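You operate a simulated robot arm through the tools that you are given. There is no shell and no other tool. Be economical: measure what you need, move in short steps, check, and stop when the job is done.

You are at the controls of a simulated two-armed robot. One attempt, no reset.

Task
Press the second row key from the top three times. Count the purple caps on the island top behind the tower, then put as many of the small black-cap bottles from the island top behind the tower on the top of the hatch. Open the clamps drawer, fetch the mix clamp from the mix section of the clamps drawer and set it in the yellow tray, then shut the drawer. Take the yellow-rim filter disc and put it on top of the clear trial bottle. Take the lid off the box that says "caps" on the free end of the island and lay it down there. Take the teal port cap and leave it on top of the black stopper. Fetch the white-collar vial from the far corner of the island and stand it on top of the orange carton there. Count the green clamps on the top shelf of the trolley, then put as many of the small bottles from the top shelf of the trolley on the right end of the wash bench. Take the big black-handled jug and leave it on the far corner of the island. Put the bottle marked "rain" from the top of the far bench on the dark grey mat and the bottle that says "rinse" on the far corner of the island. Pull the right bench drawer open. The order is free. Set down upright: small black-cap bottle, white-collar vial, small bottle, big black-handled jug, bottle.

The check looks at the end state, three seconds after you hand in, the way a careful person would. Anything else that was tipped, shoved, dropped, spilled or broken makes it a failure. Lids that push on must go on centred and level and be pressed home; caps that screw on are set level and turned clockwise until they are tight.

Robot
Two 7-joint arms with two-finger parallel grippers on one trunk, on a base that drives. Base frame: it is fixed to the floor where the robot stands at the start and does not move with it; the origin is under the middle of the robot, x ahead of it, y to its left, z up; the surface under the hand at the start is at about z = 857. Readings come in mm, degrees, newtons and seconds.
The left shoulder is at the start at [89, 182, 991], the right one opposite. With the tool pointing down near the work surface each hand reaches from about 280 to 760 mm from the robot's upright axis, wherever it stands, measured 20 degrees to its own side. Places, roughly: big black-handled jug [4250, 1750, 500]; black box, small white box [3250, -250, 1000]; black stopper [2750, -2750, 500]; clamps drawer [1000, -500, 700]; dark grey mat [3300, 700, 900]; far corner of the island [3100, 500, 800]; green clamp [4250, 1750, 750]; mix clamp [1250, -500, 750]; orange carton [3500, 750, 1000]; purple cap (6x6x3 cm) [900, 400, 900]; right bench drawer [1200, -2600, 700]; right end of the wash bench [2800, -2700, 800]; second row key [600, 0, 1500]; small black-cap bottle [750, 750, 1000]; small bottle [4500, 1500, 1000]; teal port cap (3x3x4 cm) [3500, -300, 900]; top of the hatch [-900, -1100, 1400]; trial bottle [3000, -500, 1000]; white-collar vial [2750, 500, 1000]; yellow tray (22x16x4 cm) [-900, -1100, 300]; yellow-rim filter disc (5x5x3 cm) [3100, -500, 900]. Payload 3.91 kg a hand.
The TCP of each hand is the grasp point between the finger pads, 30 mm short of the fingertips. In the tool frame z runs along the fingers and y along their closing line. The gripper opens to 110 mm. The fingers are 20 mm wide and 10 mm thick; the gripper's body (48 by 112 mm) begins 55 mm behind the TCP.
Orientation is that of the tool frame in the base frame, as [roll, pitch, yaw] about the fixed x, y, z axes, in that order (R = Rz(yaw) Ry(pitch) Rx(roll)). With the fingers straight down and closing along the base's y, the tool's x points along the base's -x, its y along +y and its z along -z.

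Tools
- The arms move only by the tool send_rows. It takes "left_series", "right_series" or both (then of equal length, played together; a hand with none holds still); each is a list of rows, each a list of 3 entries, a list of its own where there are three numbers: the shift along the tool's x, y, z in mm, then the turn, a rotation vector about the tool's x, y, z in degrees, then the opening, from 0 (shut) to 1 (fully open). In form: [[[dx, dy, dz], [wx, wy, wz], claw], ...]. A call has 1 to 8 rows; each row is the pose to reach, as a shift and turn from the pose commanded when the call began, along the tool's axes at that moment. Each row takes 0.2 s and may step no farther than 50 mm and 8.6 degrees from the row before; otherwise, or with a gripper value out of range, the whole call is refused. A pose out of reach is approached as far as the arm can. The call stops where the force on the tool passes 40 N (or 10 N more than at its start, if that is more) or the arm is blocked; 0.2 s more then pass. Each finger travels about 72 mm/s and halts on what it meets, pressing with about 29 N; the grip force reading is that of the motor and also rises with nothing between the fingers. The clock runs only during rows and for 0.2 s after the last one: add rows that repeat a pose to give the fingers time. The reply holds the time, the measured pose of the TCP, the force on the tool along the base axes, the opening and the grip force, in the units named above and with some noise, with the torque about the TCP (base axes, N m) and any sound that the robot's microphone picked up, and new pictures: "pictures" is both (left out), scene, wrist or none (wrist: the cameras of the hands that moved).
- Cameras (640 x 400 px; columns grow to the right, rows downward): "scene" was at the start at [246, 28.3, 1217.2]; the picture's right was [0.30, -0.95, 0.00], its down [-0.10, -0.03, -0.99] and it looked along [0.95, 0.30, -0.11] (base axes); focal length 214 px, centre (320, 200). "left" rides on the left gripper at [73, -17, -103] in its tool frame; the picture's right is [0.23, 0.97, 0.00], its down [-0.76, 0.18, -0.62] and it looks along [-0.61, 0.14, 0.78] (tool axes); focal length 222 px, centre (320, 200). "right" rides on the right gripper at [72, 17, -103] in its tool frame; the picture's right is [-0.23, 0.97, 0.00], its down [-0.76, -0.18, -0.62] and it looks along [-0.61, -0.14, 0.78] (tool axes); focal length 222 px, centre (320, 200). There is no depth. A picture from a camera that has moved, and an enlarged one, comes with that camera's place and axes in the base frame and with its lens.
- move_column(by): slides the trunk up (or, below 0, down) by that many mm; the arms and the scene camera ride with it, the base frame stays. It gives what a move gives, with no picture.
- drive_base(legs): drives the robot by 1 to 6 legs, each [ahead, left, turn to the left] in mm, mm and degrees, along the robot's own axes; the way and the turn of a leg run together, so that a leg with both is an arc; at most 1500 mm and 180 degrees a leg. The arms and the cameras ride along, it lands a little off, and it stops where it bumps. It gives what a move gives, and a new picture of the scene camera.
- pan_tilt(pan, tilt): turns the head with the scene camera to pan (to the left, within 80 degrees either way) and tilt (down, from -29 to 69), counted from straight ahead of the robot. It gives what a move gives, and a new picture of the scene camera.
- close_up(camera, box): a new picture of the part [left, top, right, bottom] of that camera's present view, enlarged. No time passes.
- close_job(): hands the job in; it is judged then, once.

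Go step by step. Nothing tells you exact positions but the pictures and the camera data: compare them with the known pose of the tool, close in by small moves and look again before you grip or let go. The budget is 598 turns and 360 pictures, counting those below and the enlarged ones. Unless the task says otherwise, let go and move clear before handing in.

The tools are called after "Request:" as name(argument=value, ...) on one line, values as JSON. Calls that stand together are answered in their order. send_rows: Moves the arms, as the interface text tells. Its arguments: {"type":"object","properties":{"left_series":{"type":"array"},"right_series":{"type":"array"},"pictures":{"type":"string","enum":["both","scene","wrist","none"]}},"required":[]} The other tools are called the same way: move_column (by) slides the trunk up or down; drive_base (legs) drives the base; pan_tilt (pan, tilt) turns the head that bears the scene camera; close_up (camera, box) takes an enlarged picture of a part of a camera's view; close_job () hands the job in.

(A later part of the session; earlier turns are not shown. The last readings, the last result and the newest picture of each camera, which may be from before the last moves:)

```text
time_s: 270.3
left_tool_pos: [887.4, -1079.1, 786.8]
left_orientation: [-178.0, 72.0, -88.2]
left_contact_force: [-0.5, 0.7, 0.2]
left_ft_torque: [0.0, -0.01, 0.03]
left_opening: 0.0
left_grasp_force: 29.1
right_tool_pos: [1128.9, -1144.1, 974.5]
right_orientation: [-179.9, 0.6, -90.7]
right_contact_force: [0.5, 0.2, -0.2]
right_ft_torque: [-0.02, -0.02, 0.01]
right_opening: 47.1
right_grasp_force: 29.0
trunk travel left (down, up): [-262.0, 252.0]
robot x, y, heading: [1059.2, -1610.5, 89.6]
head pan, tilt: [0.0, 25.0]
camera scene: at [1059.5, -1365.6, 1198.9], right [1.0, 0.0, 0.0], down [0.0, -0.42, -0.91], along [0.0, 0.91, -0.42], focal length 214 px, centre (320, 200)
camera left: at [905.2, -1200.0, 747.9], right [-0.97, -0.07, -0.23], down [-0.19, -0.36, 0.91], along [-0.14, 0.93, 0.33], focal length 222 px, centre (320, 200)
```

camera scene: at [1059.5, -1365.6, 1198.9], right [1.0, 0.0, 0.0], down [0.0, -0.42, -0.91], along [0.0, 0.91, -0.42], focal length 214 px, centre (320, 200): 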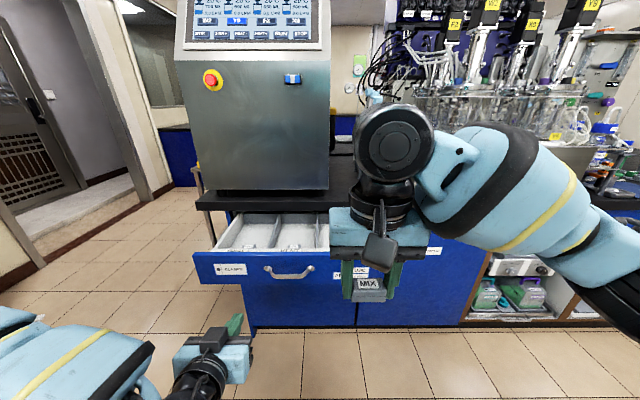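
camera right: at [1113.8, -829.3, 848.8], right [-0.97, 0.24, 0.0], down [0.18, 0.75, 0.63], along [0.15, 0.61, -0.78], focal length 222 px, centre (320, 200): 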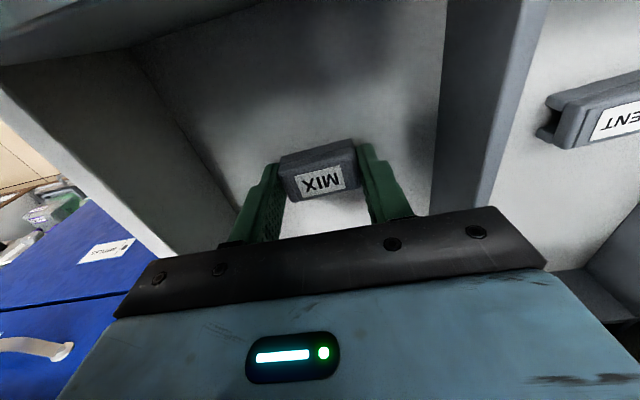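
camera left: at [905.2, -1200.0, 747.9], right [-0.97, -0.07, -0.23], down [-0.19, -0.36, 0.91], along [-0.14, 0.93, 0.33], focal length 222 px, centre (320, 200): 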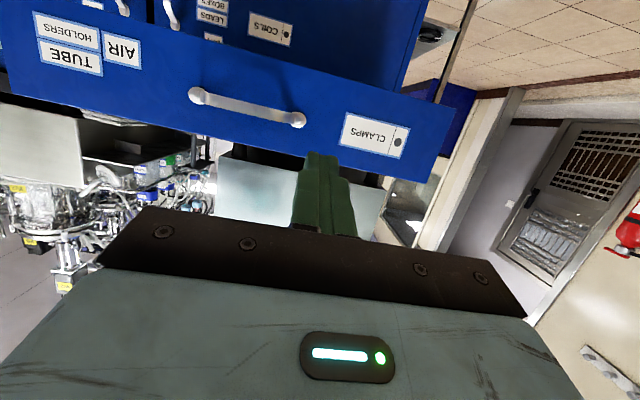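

Lower 18 mm more and drive forward to push the drawer shut.

Request:
send_rows(left_series=[[[9, 0, 3], [0, 0, 0], 0], [[17, 0, 6], [0, 0, 0], 0]], pictures="none")

Request:
drive_base(legs=[[300, 0, 0.4]])

Request:
drive_base(legs=[[130, 0, 0]])

```text
time_s: 270.9
left_tool_pos: [888.3, -1078.4, 768.9]
left_orientation: [-178.0, 72.0, -88.1]
left_contact_force: [0.0, -0.2, 0.0]
left_ft_torque: [-0.03, 0.0, -0.01]
left_opening: 0.0
left_grasp_force: 29.4
right_tool_pos: [1129.3, -1143.6, 973.1]
right_orientation: [-179.9, 0.4, -90.6]
right_contact_force: [0.4, 0.2, -1.5]
right_ft_torque: [0.0, 0.0, -0.02]
right_opening: 47.0
right_grasp_force: 28.9
trunk travel left (down, up): [-262.0, 252.0]
robot x, y, heading: [1061.2, -1613.7, 89.6]
head pan, tilt: [0.0, 25.0]
```

```text
time_s: 272.9
left_tool_pos: [877.6, -775.9, 768.7]
left_orientation: [-178.0, 71.8, -87.2]
left_contact_force: [-0.3, -0.2, 0.0]
left_ft_torque: [0.01, -0.01, 0.0]
left_opening: 0.2
left_grasp_force: 29.4
right_tool_pos: [1119.7, -837.8, 973.3]
right_orientation: [179.9, 0.5, -89.6]
right_contact_force: [0.3, -0.7, 0.1]
right_ft_torque: [-0.04, 0.0, -0.03]
right_opening: 47.0
right_grasp_force: 28.8
trunk travel left (down, up): [-262.0, 252.0]
robot x, y, heading: [1059.5, -1310.8, 90.8]
head pan, tilt: [0.0, 25.0]
camera scene: at [1053.9, -1060.3, 1198.8], right [1.0, 0.01, 0.0], down [0.01, -0.42, -0.91], along [-0.01, 0.91, -0.42], focal length 214 px, centre (320, 200)
```

scene: 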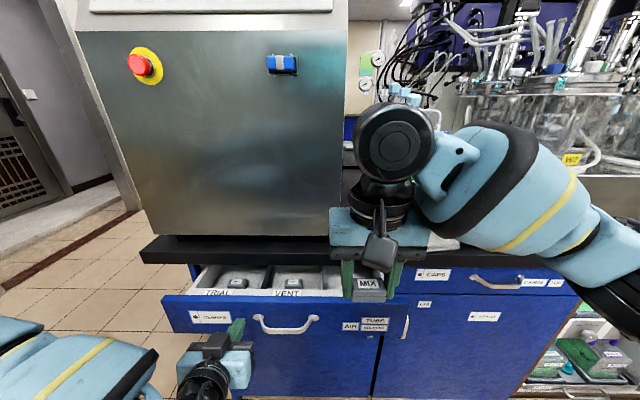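

```text
time_s: 274.2
left_tool_pos: [876.1, -649.7, 767.9]
left_orientation: [-178.0, 71.9, -87.2]
left_contact_force: [0.9, 0.4, 0.0]
left_ft_torque: [-0.01, -0.03, 0.0]
left_opening: 0.2
left_grasp_force: 28.9
right_tool_pos: [1117.7, -712.2, 974.3]
right_orientation: [180.0, 0.4, -89.6]
right_contact_force: [-0.5, 0.9, -0.8]
right_ft_torque: [-0.03, 0.0, 0.0]
right_opening: 47.2
right_grasp_force: 29.2
trunk travel left (down, up): [-262.0, 252.0]
robot x, y, heading: [1053.1, -1183.3, 90.8]
head pan, tilt: [0.0, 25.0]
camera scene: at [1052.3, -934.1, 1198.8], right [1.0, 0.01, 0.0], down [0.01, -0.42, -0.91], along [-0.01, 0.91, -0.42], focal length 214 px, centre (320, 200)
```

scene: 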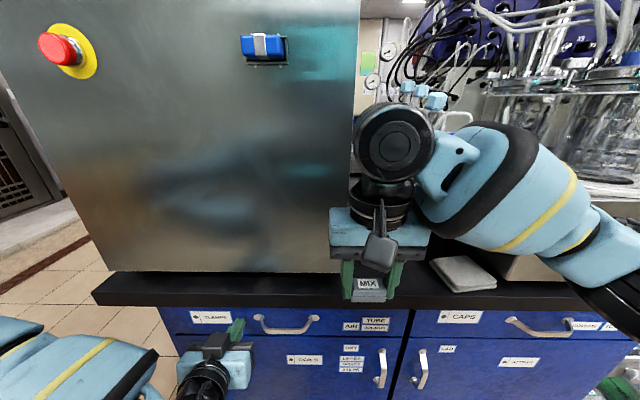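

Nearly shut; push a little more until it stops.

Request:
drive_base(legs=[[30, 0, 0]])

Request:
close_up(camera="scene", box=[100, 260, 500, 400])

```text
time_s: 275.1
left_tool_pos: [876.6, -642.2, 769.1]
left_orientation: [-177.6, 71.6, -87.0]
left_contact_force: [-1.3, -15.8, 7.7]
left_ft_torque: [0.21, -0.13, -0.01]
left_opening: 0.0
left_grasp_force: 29.3
right_tool_pos: [1117.3, -697.5, 976.0]
right_orientation: [-180.0, 0.7, -89.6]
right_contact_force: [0.5, 0.2, -0.1]
right_ft_torque: [-0.03, 0.0, 0.0]
right_opening: 47.2
right_grasp_force: 28.7
trunk travel left (down, up): [-262.0, 252.0]
robot x, y, heading: [1055.5, -1164.3, 90.9]
head pan, tilt: [0.0, 25.0]
stopped in leg 1: the force on the tool passed its limit at 94 N (the readings are from after the stop); the commanded pose is now the measured one
camera scene: at [1051.6, -920.8, 1199.3], right [1.0, 0.01, 0.0], down [0.01, -0.42, -0.91], along [-0.01, 0.91, -0.42], focal length 214 px, centre (320, 200)
```

scene: 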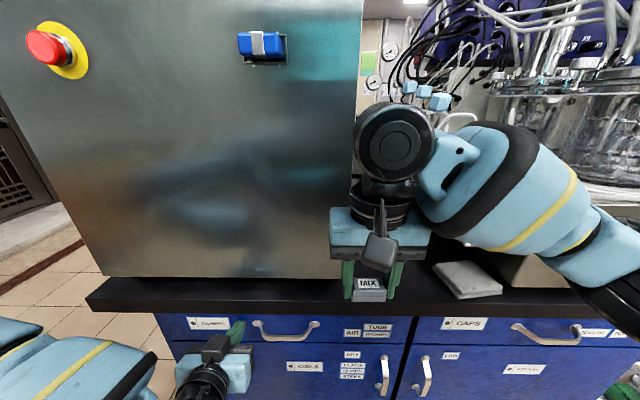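

```text
1.60 times, centred on (300, 330) of scene
camera zoom: at [1051.6, -920.8, 1199.3], right [1.0, 0.01, 0.0], down [0.01, -0.42, -0.91], along [-0.01, 0.91, -0.42], focal length 343 px, centre (352, -8)
```

zoom: 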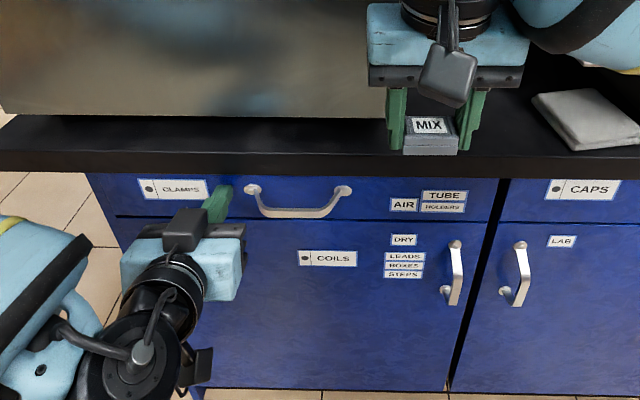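

Drawer shut. Back away and reverse the left arm's path to its normal pose.

Request:
drive_base(legs=[[-330, 0, 0]])

Request:
send_rows(left_series=[[[-36, 7, -21], [0, 3, 0], 0], [[-72, 14, -42], [0, 6, 0], 0], [[-108, 21, -63], [0, 9, 0], 0], [[-144, 28, -84], [0, 12, 0], 0], [[-178, 33, -100], [0, 14, 0], 0]], pictures="none")

Request:
send_rows(left_series=[[[-20, 0, -30], [0, 7, 0], 0], [[-37, 0, -62], [0, 14, 0], 0], [[-51, 0, -97], [0, 21, 0], 0], [[-61, 0, -134], [0, 28, 0], 0], [[-68, 0, -170], [0, 35, 0], 0], [[-71, 0, -205], [0, 42, 0], 0], [[-71, 0, -240], [0, 49, 0], 0], [[-67, 0, -275], [0, 56, 0], 0]], pictures="none")

```text
time_s: 277.2
left_tool_pos: [878.1, -958.3, 769.3]
left_orientation: [-177.9, 71.7, -86.8]
left_contact_force: [-0.4, 0.4, -0.4]
left_ft_torque: [-0.02, 0.0, 0.0]
left_opening: 0.0
left_grasp_force: 29.3
right_tool_pos: [1119.7, -1012.4, 974.7]
right_orientation: [179.9, 0.6, -89.3]
right_contact_force: [-1.1, 1.1, -0.1]
right_ft_torque: [0.0, -0.02, 0.02]
right_opening: 47.0
right_grasp_force: 28.8
trunk travel left (down, up): [-262.0, 252.0]
robot x, y, heading: [1061.2, -1488.5, 91.3]
head pan, tilt: [0.0, 25.0]
camera scene: at [1055.7, -1236.6, 1199.1], right [1.0, 0.02, 0.0], down [0.01, -0.42, -0.91], along [-0.02, 0.91, -0.42], focal length 214 px, centre (320, 200)
```

scene: 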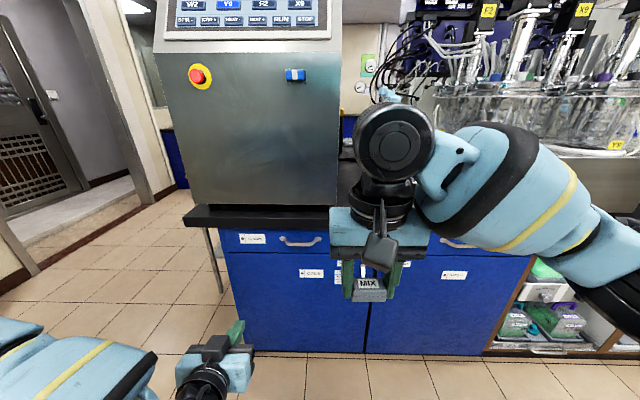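

```text
time_s: 278.4
left_tool_pos: [843.8, -1000.0, 971.5]
left_orientation: [-178.8, 57.6, -87.8]
left_contact_force: [0.5, -0.4, 0.0]
left_ft_torque: [0.01, 0.01, -0.03]
left_opening: 0.0
left_grasp_force: 29.9
left hand out of reach, approached as far as the arm can: row 3, 4
right_tool_pos: [1120.1, -1014.3, 975.1]
right_orientation: [180.0, 0.7, -89.2]
right_contact_force: [0.4, -0.2, -0.1]
right_ft_torque: [0.01, 0.01, 0.02]
right_opening: 46.9
right_grasp_force: 29.1
trunk travel left (down, up): [-262.0, 252.0]
robot x, y, heading: [1064.7, -1484.5, 91.3]
head pan, tilt: [0.0, 25.0]
```

```text
time_s: 280.2
left_tool_pos: [845.1, -1194.0, 1171.1]
left_orientation: [-179.4, 1.3, -88.5]
left_contact_force: [-12.5, 18.2, -11.8]
left_ft_torque: [-1.45, -0.6, 0.64]
left_opening: 0.1
left_grasp_force: 29.1
right_tool_pos: [1120.8, -1012.4, 973.8]
right_orientation: [180.0, 0.6, -89.2]
right_contact_force: [0.1, 0.1, -0.2]
right_ft_torque: [0.0, 0.01, 0.03]
right_opening: 46.8
right_grasp_force: 28.9
trunk travel left (down, up): [-262.0, 252.0]
robot x, y, heading: [1065.4, -1484.1, 91.2]
head pan, tilt: [0.0, 25.0]
```

The left hand is touching the robot itself; move it forward.

Request:
send_rows(left_series=[[[-40, 0, 0], [0, 0, 0], 0.3], [[-80, 0, 0], [0, 0, 0], 0.3], [[-120, 0, 0], [0, 0, 0], 0.3], [[-150, 0, 0], [0, 0, 0], 0.3]], pictures="none")

```text
time_s: 281.2
left_tool_pos: [841.6, -1043.0, 1178.0]
left_orientation: [-179.4, 1.7, -88.7]
left_contact_force: [0.4, 0.7, -0.6]
left_ft_torque: [0.02, 0.01, -0.03]
left_opening: 33.2
left_grasp_force: 0.1
right_tool_pos: [1119.9, -1011.7, 974.4]
right_orientation: [-179.9, 0.5, -89.2]
right_contact_force: [-0.3, 1.4, -0.2]
right_ft_torque: [-0.01, 0.01, 0.03]
right_opening: 47.1
right_grasp_force: 28.7
trunk travel left (down, up): [-262.0, 252.0]
robot x, y, heading: [1064.7, -1485.6, 91.3]
head pan, tilt: [0.0, 25.0]
```

Now carry the clamp to the yellow tray under the hatch (tray centre ≈[-821,-1056], z≈350).

Request:
drive_base(legs=[[-50, 0, 0], [0, 0, 88.7], [700, -200, 0], [330, -180, 0]])

Request:
pan_tilt(pan=0, tilt=40)

```text
time_s: 291.4
left_tool_pos: [-400.5, -1345.5, 1179.2]
left_orientation: [-179.2, 1.7, -0.7]
left_contact_force: [0.1, 0.7, 0.1]
left_ft_torque: [-0.02, 0.02, 0.01]
left_opening: 32.9
left_grasp_force: 0.1
right_tool_pos: [-422.1, -1066.5, 974.1]
right_orientation: [-180.0, 0.6, -1.1]
right_contact_force: [0.2, -0.7, 0.0]
right_ft_torque: [-0.01, 0.04, 0.03]
right_opening: 47.1
right_grasp_force: 29.6
trunk travel left (down, up): [-262.0, 252.0]
robot x, y, heading: [43.9, -1140.7, 179.4]
head pan, tilt: [0.0, 25.0]
camera scene: at [-201.7, -1136.2, 1198.9], right [0.01, 1.0, 0.0], down [0.42, -0.01, -0.91], along [-0.91, 0.01, -0.42], focal length 214 px, centre (320, 200)
```

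scene: 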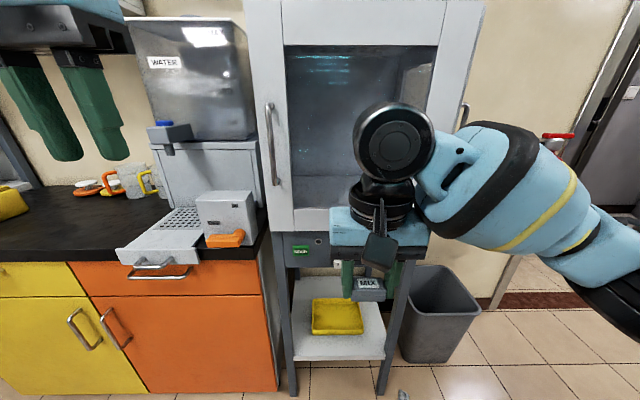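

```text
time_s: 292.2
left_tool_pos: [-399.8, -1345.7, 1177.6]
left_orientation: [-179.3, 1.7, -0.6]
left_contact_force: [-0.3, -0.1, 0.1]
left_ft_torque: [0.01, 0.0, 0.0]
left_opening: 33.0
left_grasp_force: 0.0
right_tool_pos: [-422.6, -1066.0, 975.1]
right_orientation: [-180.0, 0.6, -1.2]
right_contact_force: [0.4, 0.6, 0.1]
right_ft_torque: [0.0, 0.01, -0.03]
right_opening: 47.1
right_grasp_force: 29.1
trunk travel left (down, up): [-262.0, 252.0]
robot x, y, heading: [46.6, -1140.0, 179.3]
head pan, tilt: [0.0, 40.0]
camera scene: at [-194.1, -1136.6, 1175.7], right [0.01, 1.0, 0.0], down [0.64, -0.01, -0.77], along [-0.77, 0.01, -0.64], focal length 214 px, centre (320, 200)
```

scene: 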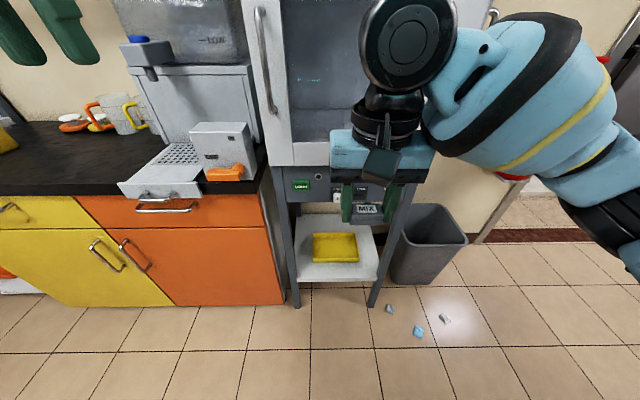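

Tray confirmed at ≈[-821,-1058,350]. Tilt the right hand 45° while extending, then lower the trunk.

Request:
send_rows(right_series=[[[-25, 0, 15], [0, -7.5, 0], 0.25], [[-50, 0, 30], [0, -15, 0], 0.25], [[-75, 0, 45], [0, -22.5, 0], 0.25], [[-100, 0, 60], [0, -30, 0], 0.25], [[-125, 0, 75], [0, -37.5, 0], 0.25], [[-150, 0, 90], [0, -45, 0], 0.25]], pictures="none")

Request:
move_column(by=-250)

Request:
pan_tilt(pan=0, tilt=25)

```text
time_s: 293.6
left_tool_pos: [-400.0, -1344.9, 1178.7]
left_orientation: [-179.4, 1.7, -0.6]
left_contact_force: [0.3, 0.0, 0.2]
left_ft_torque: [0.01, -0.02, 0.01]
left_opening: 33.4
left_grasp_force: 0.0
right_tool_pos: [-573.6, -1065.9, 886.9]
right_orientation: [179.9, 45.7, -1.0]
right_contact_force: [-0.3, 0.0, -0.9]
right_ft_torque: [-0.01, -0.01, 0.0]
right_opening: 47.1
right_grasp_force: 29.2
trunk travel left (down, up): [-262.0, 252.0]
robot x, y, heading: [46.8, -1138.4, 179.2]
head pan, tilt: [0.0, 40.0]
```

```text
time_s: 296.1
left_tool_pos: [-400.4, -1345.4, 928.6]
left_orientation: [-179.4, 1.7, -0.6]
left_contact_force: [0.1, -0.5, 0.6]
left_ft_torque: [0.01, -0.03, -0.01]
left_opening: 33.0
left_grasp_force: 0.0
right_tool_pos: [-573.6, -1063.5, 635.1]
right_orientation: [-179.8, 45.6, -0.9]
right_contact_force: [0.1, 0.8, 0.0]
right_ft_torque: [-0.02, 0.0, -0.04]
right_opening: 47.0
right_grasp_force: 29.0
trunk travel left (down, up): [-12.0, 502.0]
robot x, y, heading: [48.3, -1138.0, 179.3]
head pan, tilt: [0.0, 40.0]
```

```text
time_s: 296.9
left_tool_pos: [-399.6, -1344.7, 929.4]
left_orientation: [-179.4, 1.6, -0.7]
left_contact_force: [-0.6, -0.2, 0.2]
left_ft_torque: [0.0, 0.02, -0.02]
left_opening: 33.1
left_grasp_force: 0.1
right_tool_pos: [-573.5, -1063.0, 635.6]
right_orientation: [179.9, 45.5, -1.0]
right_contact_force: [0.4, -0.6, -0.4]
right_ft_torque: [0.01, 0.0, 0.01]
right_opening: 47.1
right_grasp_force: 28.8
trunk travel left (down, up): [-12.0, 502.0]
robot x, y, heading: [46.4, -1139.3, 179.3]
head pan, tilt: [0.0, 25.0]
camera scene: at [-290.3, -1135.4, 928.3], right [0.01, 1.0, 0.0], down [0.42, -0.01, -0.91], along [-0.91, 0.01, -0.42], focal length 214 px, centre (320, 200)
```

scene: 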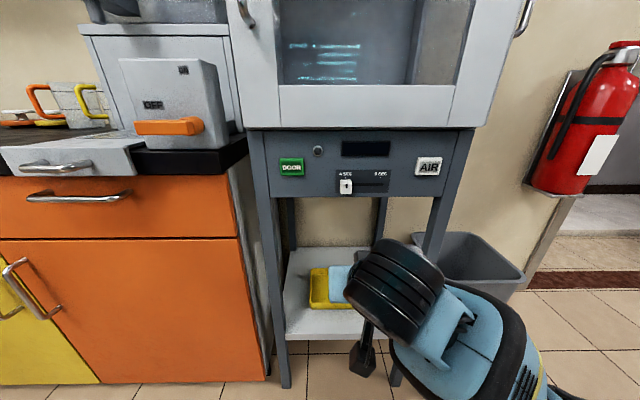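

Lower the hand straight down first, then drive in under the hatch.

Request:
send_rows(right_series=[[[30, 0, 30], [0, 0, 0], 0.25], [[60, 0, 60], [0, 0, 0], 0.25], [[90, 0, 90], [0, 0, 0], 0.25], [[120, 0, 120], [0, 0, 0], 0.25], [[145, 0, 145], [0, 0, 0], 0.25]], pictures="both")

```text
time_s: 298.1
left_tool_pos: [-400.2, -1345.1, 928.6]
left_orientation: [-179.3, 1.7, -0.6]
left_contact_force: [-0.1, 0.0, -1.3]
left_ft_torque: [-0.01, 0.0, 0.02]
left_opening: 32.9
left_grasp_force: 0.0
right_tool_pos: [-576.9, -1061.3, 430.8]
right_orientation: [-179.9, 45.7, -1.0]
right_contact_force: [-0.7, 0.0, -0.2]
right_ft_torque: [0.01, 0.03, -0.02]
right_opening: 46.9
right_grasp_force: 29.1
trunk travel left (down, up): [-12.0, 502.0]
robot x, y, heading: [48.5, -1138.9, 179.5]
head pan, tilt: [0.0, 25.0]
camera scene: at [-290.3, -1135.4, 928.4], right [0.01, 1.0, 0.0], down [0.42, -0.01, -0.91], along [-0.91, 0.01, -0.42], focal length 214 px, centre (320, 200)
camera right: at [-452.1, -1082.1, 452.3], right [-0.18, -0.97, 0.16], down [-0.08, 0.18, 0.98], along [-0.98, 0.16, -0.11], focal length 222 px, centre (320, 200)
```

scene: 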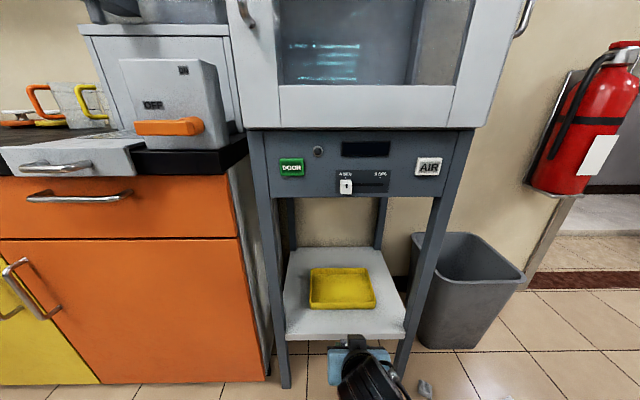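
right: 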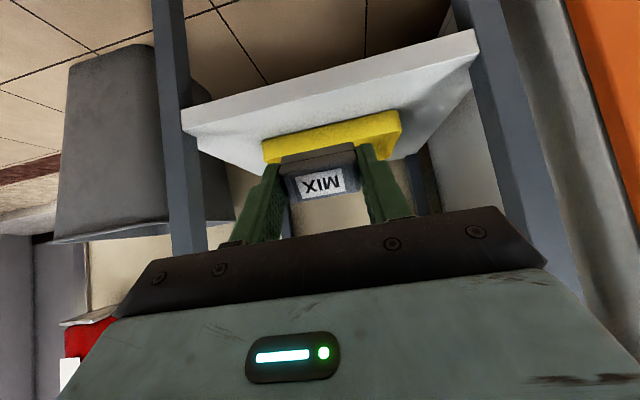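

Shelf is at z≈300, tray centre ≈[-865,-1050]. First raise/tuck the left hand clear of the dispenser, then drive in.

Request:
send_rows(left_series=[[[10, -8, -35], [0, 0, 0], 0.3], [[20, -16, -70], [0, 0, 0], 0.3], [[30, -24, -105], [0, 0, 0], 0.3], [[40, -32, -140], [0, 0, 0], 0.3], [[50, -40, -170], [0, 0, 0], 0.3]], pictures="none")

Request:
drive_base(legs=[[200, -10, 0]])

Request:
send_rows(right_series=[[[0, 0, 0], [0, 0, 0], 0.25]], pictures="wrist")

```text
time_s: 299.0
left_tool_pos: [-366.4, -1338.6, 997.7]
left_orientation: [-179.4, 1.2, 0.7]
left_contact_force: [-16.4, 0.9, -18.3]
left_ft_torque: [-1.05, -1.29, 0.91]
left_opening: 33.0
left_grasp_force: 0.0
left hand out of reach, approached as far as the arm can: row 2, 3, 4
right_tool_pos: [-576.3, -1062.5, 430.2]
right_orientation: [-179.9, 45.8, -1.0]
right_contact_force: [0.2, 0.1, -0.2]
right_ft_torque: [-0.01, 0.0, -0.01]
right_opening: 47.1
right_grasp_force: 29.0
trunk travel left (down, up): [-12.0, 502.0]
robot x, y, heading: [45.0, -1139.1, 179.1]
head pan, tilt: [0.0, 25.0]
stopped in row 4 (left hand): the force on the tool passed its limit at 50 N (the readings are from after the stop); the commanded pose is now the measured one
```

```text
time_s: 300.6
left_tool_pos: [-562.8, -1326.5, 1001.5]
left_orientation: [-179.1, 1.5, 0.6]
left_contact_force: [-23.9, -3.7, -14.8]
left_ft_torque: [-0.33, -2.03, 1.16]
left_opening: 33.1
left_grasp_force: 0.1
right_tool_pos: [-772.8, -1050.0, 430.7]
right_orientation: [-179.9, 45.6, -0.9]
right_contact_force: [-0.2, -0.9, -0.8]
right_ft_torque: [0.0, 0.02, 0.01]
right_opening: 46.6
right_grasp_force: 28.7
trunk travel left (down, up): [-12.0, 502.0]
robot x, y, heading: [-153.1, -1126.2, 179.2]
head pan, tilt: [0.0, 25.0]
camera scene: at [-489.4, -1127.6, 937.4], right [-0.04, 1.0, 0.0], down [0.33, 0.01, -0.94], along [-0.94, -0.03, -0.33], focal length 214 px, centre (320, 200)
```

scene: 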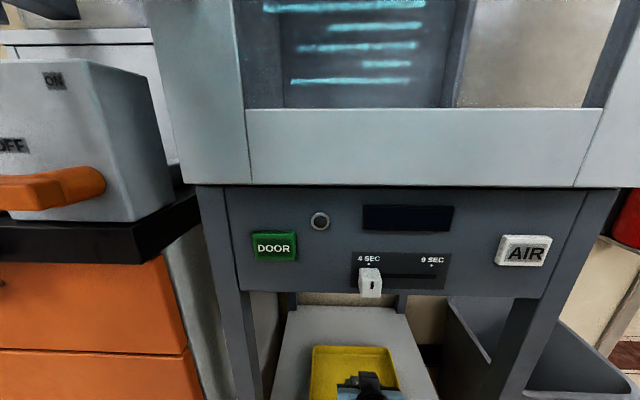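

```text
time_s: 301.0
left_tool_pos: [-562.3, -1326.5, 999.7]
left_orientation: [-179.1, 1.3, 0.7]
left_contact_force: [-18.5, 1.1, -15.6]
left_ft_torque: [-0.97, -1.5, 1.04]
left_opening: 32.9
left_grasp_force: 0.0
right_tool_pos: [-774.2, -1049.5, 432.3]
right_orientation: [-179.9, 45.5, -0.9]
right_contact_force: [0.0, 0.6, 0.7]
right_ft_torque: [0.01, 0.02, -0.02]
right_opening: 47.0
right_grasp_force: 29.5
trunk travel left (down, up): [-12.0, 502.0]
robot x, y, heading: [-148.0, -1127.7, 179.4]
head pan, tilt: [0.0, 25.0]
camera right: at [-649.9, -1070.1, 452.7], right [-0.18, -0.97, 0.16], down [-0.08, 0.18, 0.98], along [-0.98, 0.16, -0.11], focal length 222 px, centre (320, 200)
```

right: 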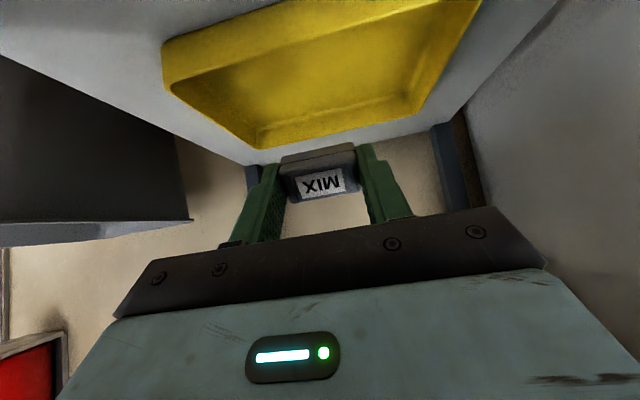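

Tray centre ≈[-866,-1044]; the clamp is lined up. Advance along the fingers into the tray.

Request:
send_rows(right_series=[[[0, -2, 25], [0, 0, 0], 0.25], [[0, -4, 50], [0, 0, 0], 0.25], [[0, -5, 75], [0, 0, 0], 0.25], [[0, -5, 100], [0, 0, 0], 0.25]], pictures="wrist")

```text
time_s: 302.0
left_tool_pos: [-562.4, -1326.5, 1001.2]
left_orientation: [-179.1, 1.5, 0.7]
left_contact_force: [-21.6, -2.3, -14.6]
left_ft_torque: [-0.51, -1.91, 1.13]
left_opening: 33.2
left_grasp_force: 0.1
right_tool_pos: [-844.9, -1044.6, 362.4]
right_orientation: [-180.0, 45.6, -1.0]
right_contact_force: [0.7, 0.4, 0.1]
right_ft_torque: [0.02, -0.02, 0.01]
right_opening: 46.5
right_grasp_force: 29.0
trunk travel left (down, up): [-12.0, 502.0]
robot x, y, heading: [-148.6, -1127.1, 179.4]
head pan, tilt: [0.0, 25.0]
camera right: at [-722.8, -1064.2, 384.3], right [-0.18, -0.97, 0.16], down [-0.08, 0.18, 0.98], along [-0.98, 0.16, -0.11], focal length 222 px, centre (320, 200)
```

right: 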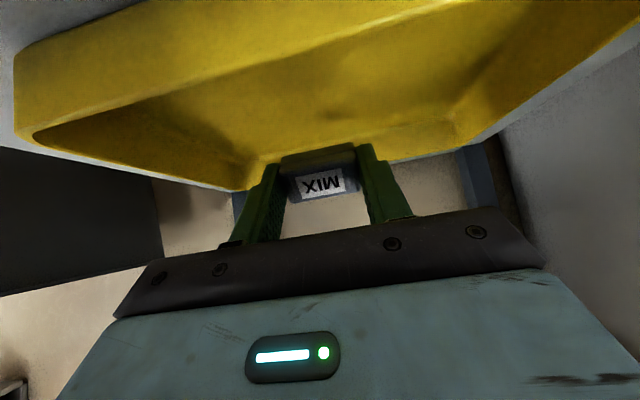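

Lower vertically in small steps until contact.

Request:
send_rows(right_series=[[[4, 0, 4], [0, 0, 0], 0.25], [[8, 0, 8], [0, 0, 0], 0.25], [[11, 0, 11], [0, 0, 0], 0.25], [[14, 0, 14], [0, 0, 0], 0.25]], pictures="none")

Request:
send_rows(right_series=[[[2, 0, 2], [0, 0, 0], 0.25], [[4, 0, 4], [0, 0, 0], 0.25], [[6, 0, 6], [0, 0, 0], 0.25], [[8, 0, 8], [0, 0, 0], 0.25]], pictures="none")

```text
time_s: 303.0
left_tool_pos: [-562.3, -1326.3, 1000.9]
left_orientation: [-179.0, 1.5, 0.8]
left_contact_force: [-26.0, -5.5, -10.1]
left_ft_torque: [-0.08, -2.31, 1.27]
left_opening: 33.1
left_grasp_force: 0.0
right_tool_pos: [-846.3, -1044.1, 343.1]
right_orientation: [-179.9, 45.6, -1.0]
right_contact_force: [0.6, 0.5, 0.0]
right_ft_torque: [-0.01, 0.0, 0.0]
right_opening: 47.0
right_grasp_force: 29.2
trunk travel left (down, up): [-12.0, 502.0]
robot x, y, heading: [-151.5, -1128.1, 179.3]
head pan, tilt: [0.0, 25.0]
```

```text
time_s: 304.0
left_tool_pos: [-561.9, -1326.7, 1000.1]
left_orientation: [-179.0, 1.5, 0.6]
left_contact_force: [-25.8, -5.7, -9.8]
left_ft_torque: [0.12, -2.46, 1.25]
left_opening: 33.3
left_grasp_force: 0.0
right_tool_pos: [-845.0, -1043.3, 333.6]
right_orientation: [-180.0, 45.9, -1.0]
right_contact_force: [0.9, 0.6, 6.4]
right_ft_torque: [0.02, 0.05, -0.05]
right_opening: 46.7
right_grasp_force: 29.1
trunk travel left (down, up): [-12.0, 502.0]
robot x, y, heading: [-153.8, -1127.1, 179.1]
head pan, tilt: [0.0, 25.0]
```

Contact. Open and withdraw along the fingers.

Request:
send_rows(right_series=[[[0, 0, 0], [0, 0, 0], 0.5], [[0, 0, 0], [0, 0, 0], 0.65], [[0, 0, 0], [0, 0, 0], 0.65], [[0, 0, -25], [0, 0, 0], 0.65], [[0, 0, -60], [0, 0, 0], 0.65], [[0, 0, -100], [0, 0, 0], 0.65]], pictures="wrist")

```text
time_s: 305.6
left_tool_pos: [-564.7, -1326.2, 996.7]
left_orientation: [-179.4, 1.2, 1.0]
left_contact_force: [-16.6, 4.1, -14.6]
left_ft_torque: [-1.05, -1.45, 1.02]
left_opening: 33.0
left_grasp_force: 0.2
right_tool_pos: [-807.4, -1009.9, 431.6]
right_orientation: [-172.2, 50.8, 4.0]
right_contact_force: [0.7, -0.5, -1.3]
right_ft_torque: [0.01, -0.07, -0.01]
right_opening: 71.6
right_grasp_force: 0.1
trunk travel left (down, up): [-12.0, 502.0]
robot x, y, heading: [-149.1, -1126.9, 179.3]
head pan, tilt: [0.0, 25.0]
stopped in row 6 (right hand): the arm was blocked; the commanded pose is now the measured one
camera right: at [-683.4, -1033.5, 439.5], right [-0.18, -0.98, 0.09], down [0.01, 0.09, 1.0], along [-0.98, 0.18, -0.01], focal length 222 px, centre (320, 200)
```

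right: 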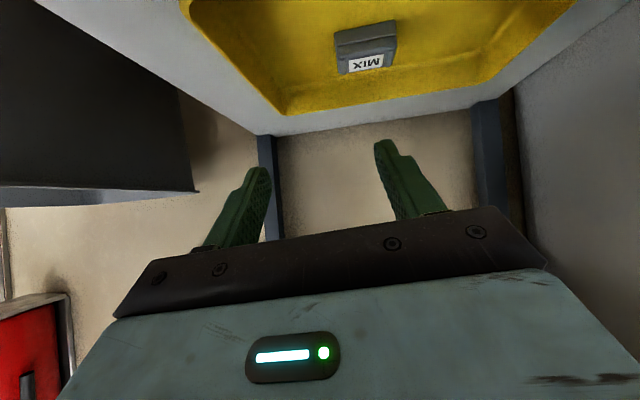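

Clamp lies in the tray. Back straight out.

Request:
drive_base(legs=[[-450, 0, 0]])

```text
time_s: 308.3
left_tool_pos: [-116.7, -1330.3, 1000.4]
left_orientation: [-179.1, 1.3, 0.4]
left_contact_force: [-25.2, -4.0, -8.7]
left_ft_torque: [-0.07, -2.4, 1.28]
left_opening: 33.0
left_grasp_force: 0.0
right_tool_pos: [-360.7, -1012.4, 432.6]
right_orientation: [-172.4, 50.9, 3.5]
right_contact_force: [-0.3, 0.1, -0.6]
right_ft_torque: [0.02, -0.01, -0.01]
right_opening: 71.5
right_grasp_force: 0.1
trunk travel left (down, up): [-12.0, 502.0]
robot x, y, heading: [296.9, -1132.8, 178.9]
head pan, tilt: [0.0, 25.0]
camera scene: at [-42.7, -1132.5, 936.4], right [-0.03, 1.0, 0.0], down [0.34, 0.01, -0.94], along [-0.94, -0.03, -0.34], focal length 214 px, centre (320, 200)
```

scene: 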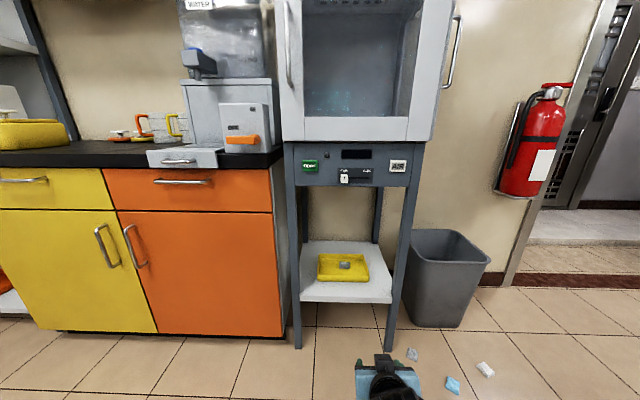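

Done with the tray. Restore arm postures: free the left from the head, raise trunk, level the right.

Request:
send_rows(left_series=[[[-30, 20, 0], [0, 0, 0], 0.3], [[-60, 40, 0], [0, 0, 0], 0.3], [[-90, 60, 0], [0, 0, 0], 0.3], [[-120, 60, 0], [0, 0, 0], 0.3]], pictures="none")

Request:
move_column(by=200)

Request:
send_rows(right_series=[[[0, 0, 0], [-1, 7, 0], 0.5], [[0, 0, 0], [-2, 14, 0], 0.5], [[0, 0, 0], [-3, 21, 0], 0.5], [[0, 0, 0], [-4, 28, 0], 0.5], [[0, 0, 0], [-5, 35, 0], 0.5], [[0, 0, 0], [-6, 42, 0], 0.5], [[0, 0, 0], [-7, 49, 0], 0.5]], pictures="scene")

```text
time_s: 309.3
left_tool_pos: [-229.2, -1401.2, 979.5]
left_orientation: [-179.0, 1.5, 0.3]
left_contact_force: [0.2, -0.2, -0.3]
left_ft_torque: [0.02, 0.03, 0.02]
left_opening: 33.0
left_grasp_force: 0.0
left hand out of reach, approached as far as the arm can: row 2, 3, 4
right_tool_pos: [-361.1, -1012.7, 432.1]
right_orientation: [-172.3, 50.7, 3.5]
right_contact_force: [-1.1, -0.2, 0.4]
right_ft_torque: [-0.03, 0.01, 0.0]
right_opening: 71.5
right_grasp_force: 0.1
trunk travel left (down, up): [-12.0, 502.0]
robot x, y, heading: [296.4, -1133.2, 179.0]
head pan, tilt: [0.0, 25.0]
```

```text
time_s: 311.4
left_tool_pos: [-127.5, -1400.4, 1238.6]
left_orientation: [-178.9, 10.8, 0.2]
left_contact_force: [0.6, -0.4, 0.6]
left_ft_torque: [0.0, -0.01, 0.01]
left_opening: 33.0
left_grasp_force: 0.0
right_tool_pos: [-360.8, -1012.3, 630.3]
right_orientation: [-172.2, 50.7, 3.4]
right_contact_force: [0.6, -0.5, -0.5]
right_ft_torque: [0.02, 0.0, -0.01]
right_opening: 71.7
right_grasp_force: 0.1
trunk travel left (down, up): [-212.0, 302.0]
robot x, y, heading: [296.2, -1132.3, 178.8]
head pan, tilt: [0.0, 25.0]
```

```text
time_s: 313.0
left_tool_pos: [-128.1, -1399.6, 1239.4]
left_orientation: [-178.9, 10.8, 0.3]
left_contact_force: [0.1, 0.4, -0.7]
left_ft_torque: [-0.03, -0.02, -0.02]
left_opening: 33.1
left_grasp_force: 0.1
right_tool_pos: [-359.2, -1012.3, 630.6]
right_orientation: [178.7, 1.8, 0.5]
right_contact_force: [0.1, 0.1, 0.1]
right_ft_torque: [0.01, -0.01, 0.0]
right_opening: 55.1
right_grasp_force: 0.1
trunk travel left (down, up): [-212.0, 302.0]
robot x, y, heading: [295.7, -1135.6, 178.9]
head pan, tilt: [0.0, 25.0]
camera scene: at [30.8, -1128.9, 1145.8], right [0.02, 1.0, 0.0], down [0.42, -0.01, -0.91], along [-0.91, 0.02, -0.42], focal length 214 px, centre (320, 200)
```

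scene: 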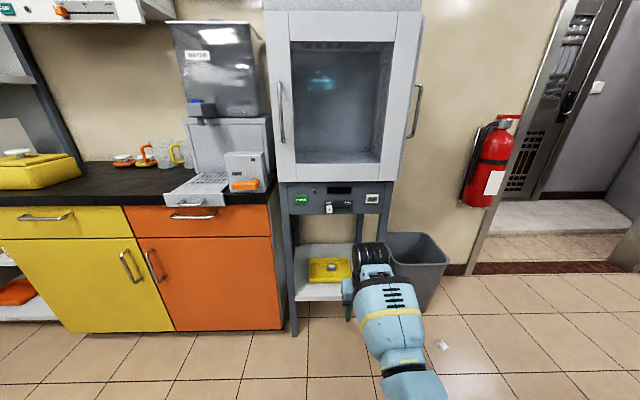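

Nudge left/up then retract the right arm, as before.

Request:
send_rows(right_series=[[[10, 15, -20], [0, 0, 0], 0.5], [[20, 30, -40], [0, 0, 0], 0.5], [[35, 45, -60], [0, 0, 0], 0.5], [[55, 60, -80], [0, 0, 0], 0.5], [[75, 60, -100], [0, 0, 0], 0.5], [[95, 50, -120], [0, 0, 0], 0.5], [[120, 40, -145], [0, 0, 0], 0.5], [[145, 30, -170], [0, 0, 0], 0.5]], pictures="none")

```text
time_s: 314.8
left_tool_pos: [-127.4, -1401.1, 1240.0]
left_orientation: [-179.0, 10.8, 0.3]
left_contact_force: [-0.2, -1.0, 0.8]
left_ft_torque: [0.03, 0.0, -0.02]
left_opening: 32.9
left_grasp_force: 0.0
right_tool_pos: [-333.5, -1052.2, 685.2]
right_orientation: [-179.7, 1.4, -0.5]
right_contact_force: [-0.9, 0.4, -0.1]
right_ft_torque: [-0.02, -0.01, 0.01]
right_opening: 55.0
right_grasp_force: 0.0
right hand out of reach, approached as far as the arm can: row 3, 4, 5, 6, 7, 8
trunk travel left (down, up): [-212.0, 302.0]
robot x, y, heading: [296.3, -1136.4, 178.8]
head pan, tilt: [0.0, 25.0]
```

Request:
send_rows(right_series=[[[-10, 30, 0], [0, 0, 0], 0.5], [[-10, 60, 0], [0, 0, 0], 0.5], [[-10, 90, 0], [0, 0, 2], 0.5], [[0, 120, 0], [0, 0, 4], 0.5], [[0, 150, 0], [0, 0, 6], 0.5], [[0, 170, 0], [0, 0, 8], 0.5]], pictures="none")

Request:
send_rows(right_series=[[[20, 0, -5], [0, 0, 0], 0.5], [[40, 0, -10], [0, 0, 0], 0.5], [[60, 0, -15], [0, 0, 0], 0.5], [[80, 0, -20], [0, 0, 0], 0.5], [[100, -10, -25], [0, 0, 0], 0.5], [[120, -20, -30], [0, 0, 0], 0.5], [[140, -30, -35], [0, 0, 0], 0.5], [[160, -40, -40], [0, 0, 0], 0.5]], pictures="scene")

```text
time_s: 316.4
left_tool_pos: [-127.8, -1400.8, 1239.5]
left_orientation: [-178.8, 10.8, 0.3]
left_contact_force: [0.0, -0.1, -1.1]
left_ft_torque: [0.02, 0.0, 0.01]
left_opening: 32.9
left_grasp_force: 0.1
right_tool_pos: [-353.2, -1190.6, 687.7]
right_orientation: [179.4, 1.8, -12.7]
right_contact_force: [0.2, -0.3, 0.3]
right_ft_torque: [-0.03, -0.02, 0.01]
right_opening: 55.1
right_grasp_force: 0.0
trunk travel left (down, up): [-212.0, 302.0]
robot x, y, heading: [294.9, -1131.1, 178.9]
head pan, tilt: [0.0, 25.0]
stopped in row 6 (right hand): the arm was blocked; the commanded pose is now the measured one
```

```text
time_s: 318.2
left_tool_pos: [-126.8, -1400.4, 1240.2]
left_orientation: [-179.0, 10.8, 0.2]
left_contact_force: [0.4, 0.0, -0.6]
left_ft_torque: [0.0, -0.01, -0.02]
left_opening: 32.9
left_grasp_force: 0.1
right_tool_pos: [-187.6, -1188.5, 725.0]
right_orientation: [179.2, 1.9, -12.5]
right_contact_force: [1.7, 0.5, -0.7]
right_ft_torque: [0.0, 0.0, 0.01]
right_opening: 54.8
right_grasp_force: 0.0
trunk travel left (down, up): [-212.0, 302.0]
robot x, y, heading: [294.3, -1134.3, 178.9]
head pan, tilt: [0.0, 25.0]
camera scene: at [31.1, -1128.8, 1145.9], right [0.02, 1.0, 0.0], down [0.42, -0.01, -0.91], along [-0.91, 0.02, -0.42], focal length 214 px, centre (320, 200)
```

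scene: 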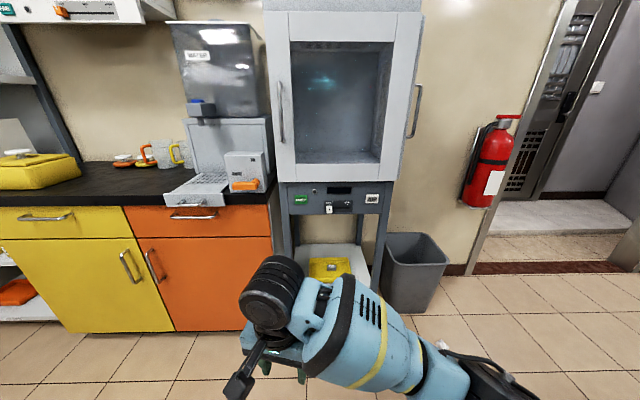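

Recovered. Raise the right hand to carry height and fix yaw; straighten the left.

Request:
send_rows(right_series=[[[0, -15, -35], [0, 0, -2], 0.5], [[0, -30, -70], [0, 0, -4], 0.5], [[0, -45, -105], [0, 0, -6], 0.5], [[0, -60, -140], [0, 0, -8], 0.5], [[0, -75, -175], [0, 0, -10], 0.5], [[0, -90, -210], [0, 1, -12], 0.5], [[0, -105, -240], [0, 2, -12], 0.5]], left_series=[[[-10, 0, 10], [0, 3, 0], 0.5], [[-20, 0, 20], [0, 6, 0], 0.5], [[-30, 0, 30], [0, 9, 0], 0.5], [[-35, 0, 40], [0, 10.8, 0], 0.5], [[-35, 0, 50], [0, 10.8, 0], 0.5], [[-35, 0, 60], [0, 10.8, 0], 0.5], [[-35, 0, 60], [0, 10.8, 0], 0.5]], pictures="none")

```text
time_s: 319.8
left_tool_pos: [-169.1, -1401.2, 1180.1]
left_orientation: [-178.8, 0.2, 0.1]
left_contact_force: [0.8, 0.3, -0.2]
left_ft_torque: [0.0, -0.05, -0.02]
left_opening: 55.0
left_grasp_force: 0.1
left hand out of reach, approached as far as the arm can: row 1, 2, 3, 4, 5, 6, 7
right_tool_pos: [-155.6, -1084.8, 960.5]
right_orientation: [179.5, 0.0, -0.3]
right_contact_force: [-0.7, -0.1, 0.4]
right_ft_torque: [-0.01, 0.04, 0.0]
right_opening: 55.1
right_grasp_force: 0.0
trunk travel left (down, up): [-212.0, 302.0]
robot x, y, heading: [296.8, -1136.6, 178.8]
head pan, tilt: [0.0, 25.0]
```

Next: the right bench drawer near [1200,-2600]. Drive and look.

Request:
drive_base(legs=[[0, 0, 91], [350, 900, 0]])

Request:
close_up(camera="scene", box=[120, 150, 520, 400])

```text
time_s: 331.7
left_tool_pos: [1452.5, -1928.1, 1179.2]
left_orientation: [-178.8, 0.2, 92.3]
left_contact_force: [0.2, -0.3, -0.3]
left_ft_torque: [-0.01, 0.05, 0.01]
left_opening: 55.3
left_grasp_force: 0.1
right_tool_pos: [1136.9, -1926.1, 960.8]
right_orientation: [179.4, 0.0, 91.7]
right_contact_force: [0.2, 0.3, -1.0]
right_ft_torque: [0.03, -0.01, 0.01]
right_opening: 55.0
right_grasp_force: 0.1
trunk travel left (down, up): [-212.0, 302.0]
robot x, y, heading: [1169.9, -1471.5, -88.9]
head pan, tilt: [0.0, 25.0]
camera scene: at [1172.0, -1736.5, 1145.8], right [-1.0, -0.02, 0.0], down [-0.01, 0.42, -0.91], along [0.02, -0.91, -0.42], focal length 214 px, centre (320, 200)
```

scene: 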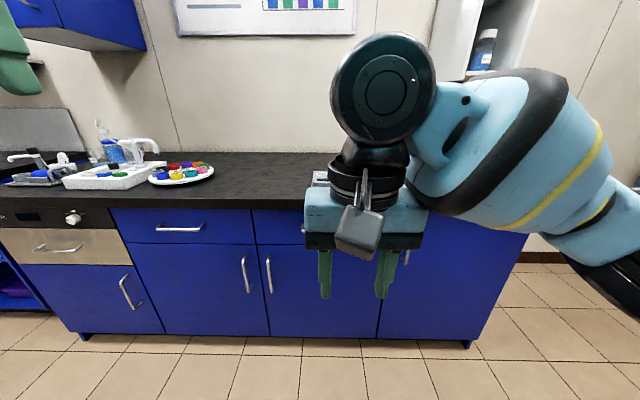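

```text
1.60 times, centred on (320, 275) of scene
camera zoom: at [1172.0, -1736.5, 1145.8], right [-1.0, -0.02, 0.0], down [-0.01, 0.42, -0.91], along [0.02, -0.91, -0.42], focal length 343 px, centre (320, 80)
```

zoom: 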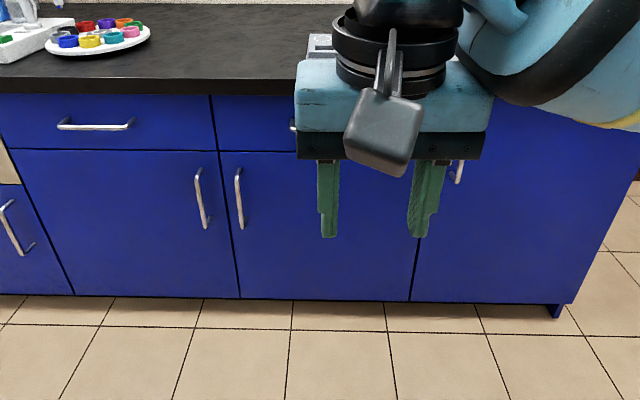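

The right drawer (x≈1200) matches the hint. Get a wrist view of its handle.

Request:
send_rows(right_series=[[[-25, 0, 20], [0, 0, 8], 0.5], [[-50, 0, 40], [0, 0, 16], 0.5], [[-75, 0, 60], [0, 0, 24], 0.5], [[-100, 0, 80], [0, 0, 32], 0.5], [[-110, 0, 80], [0, 0, 40], 0.5], [[-110, 0, 80], [0, 0, 48], 0.5], [[-110, 0, 80], [0, 0, 56], 0.5], [[-110, 0, 80], [0, 0, 64], 0.5]], pictures="none")

Request:
send_rows(right_series=[[[0, 0, 0], [0, 0, 8], 0.5], [[0, 0, 0], [0, 0, 16], 0.5], [[0, 0, 0], [0, 0, 24], 0.5]], pictures="both")

```text
time_s: 333.5
left_tool_pos: [1452.0, -1927.0, 1179.9]
left_orientation: [-178.7, 0.2, 92.4]
left_contact_force: [-0.3, 0.4, -0.8]
left_ft_torque: [0.03, -0.03, 0.01]
left_opening: 55.0
left_grasp_force: 0.1
right_tool_pos: [1140.7, -2037.0, 881.6]
right_orientation: [179.7, -0.5, 27.6]
right_contact_force: [-0.6, -0.1, -0.1]
right_ft_torque: [0.0, 0.0, 0.01]
right_opening: 55.0
right_grasp_force: 0.0
trunk travel left (down, up): [-212.0, 302.0]
robot x, y, heading: [1171.1, -1473.4, -88.9]
head pan, tilt: [0.0, 25.0]
```

```text
time_s: 334.3
left_tool_pos: [1451.2, -1927.2, 1179.1]
left_orientation: [-178.8, 0.1, 92.3]
left_contact_force: [0.0, -0.1, -0.9]
left_ft_torque: [0.04, 0.03, -0.02]
left_opening: 55.2
left_grasp_force: 0.1
right_tool_pos: [1139.4, -2036.4, 881.0]
right_orientation: [-180.0, -0.7, 3.5]
right_contact_force: [1.0, 0.3, 0.4]
right_ft_torque: [0.0, 0.02, -0.03]
right_opening: 55.1
right_grasp_force: 0.1
trunk travel left (down, up): [-212.0, 302.0]
robot x, y, heading: [1169.7, -1468.9, -88.9]
head pan, tilt: [0.0, 25.0]
camera scene: at [1171.9, -1736.4, 1145.8], right [-1.0, -0.02, 0.0], down [-0.01, 0.42, -0.91], along [0.02, -0.91, -0.42], focal length 214 px, centre (320, 200)
camera right: at [1212.1, -2049.8, 986.2], right [-0.17, -0.99, 0.0], down [-0.78, 0.13, 0.62], along [-0.61, 0.1, -0.79], focal length 222 px, centre (320, 200)
```

scene: 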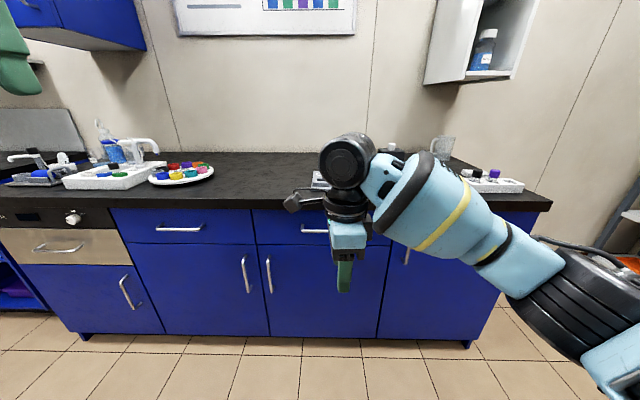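
right: 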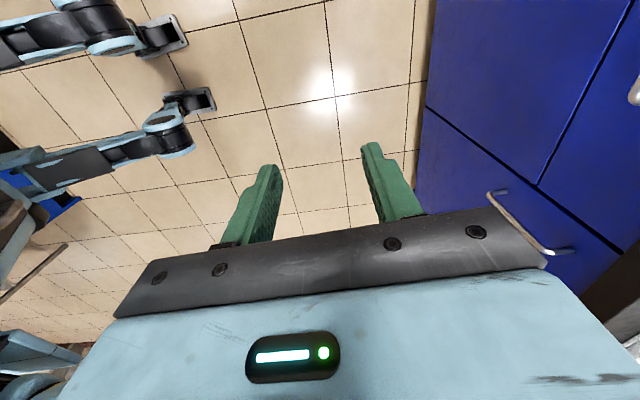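

The hand yawed freely. Now tilt it forward (about tool x) to point at the drawer with vertical closing.

Request:
send_rows(right_series=[[[0, 0, 0], [-8.5, 0, 0], 0.5], [[0, 0, 0], [-17, 0, 0], 0.5], [[0, 0, 0], [-25.5, 0, 0], 0.5], [[0, 0, 0], [-34, 0, 0], 0.5], [[0, 0, 0], [-42.5, 0, 0], 0.5], [[0, 0, 0], [-51, 0, 0], 0.5], [[0, 0, 0], [-59.5, 0, 0], 0.5], [[0, 0, 0], [-68, 0, 0], 0.5]], pictures="both")

```text
time_s: 336.1
left_tool_pos: [1452.7, -1927.1, 1179.9]
left_orientation: [-178.8, 0.2, 92.2]
left_contact_force: [-0.7, 0.0, -0.2]
left_ft_torque: [0.02, -0.01, -0.02]
left_opening: 55.2
left_grasp_force: 0.2
right_tool_pos: [1141.4, -2036.5, 881.4]
right_orientation: [111.9, -0.6, 3.6]
right_contact_force: [0.1, 0.2, 0.3]
right_ft_torque: [-0.01, 0.03, -0.02]
right_opening: 54.8
right_grasp_force: 0.1
trunk travel left (down, up): [-212.0, 302.0]
robot x, y, heading: [1167.0, -1475.0, -88.7]
head pan, tilt: [0.0, 25.0]
camera scene: at [1171.9, -1736.4, 1145.9], right [-1.0, -0.02, 0.0], down [-0.01, 0.42, -0.91], along [0.02, -0.91, -0.42], focal length 214 px, centre (320, 200)
camera right: at [1205.6, -1942.8, 937.8], right [-0.21, -0.38, 0.9], down [-0.8, 0.59, 0.06], along [-0.56, -0.71, -0.43], focal length 222 px, centre (320, 200)
```

scene: 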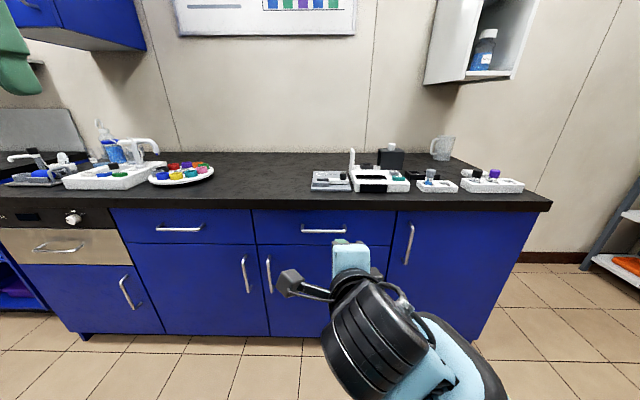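
right: 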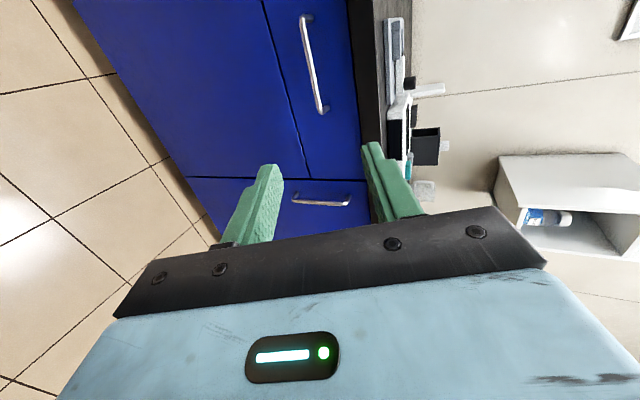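

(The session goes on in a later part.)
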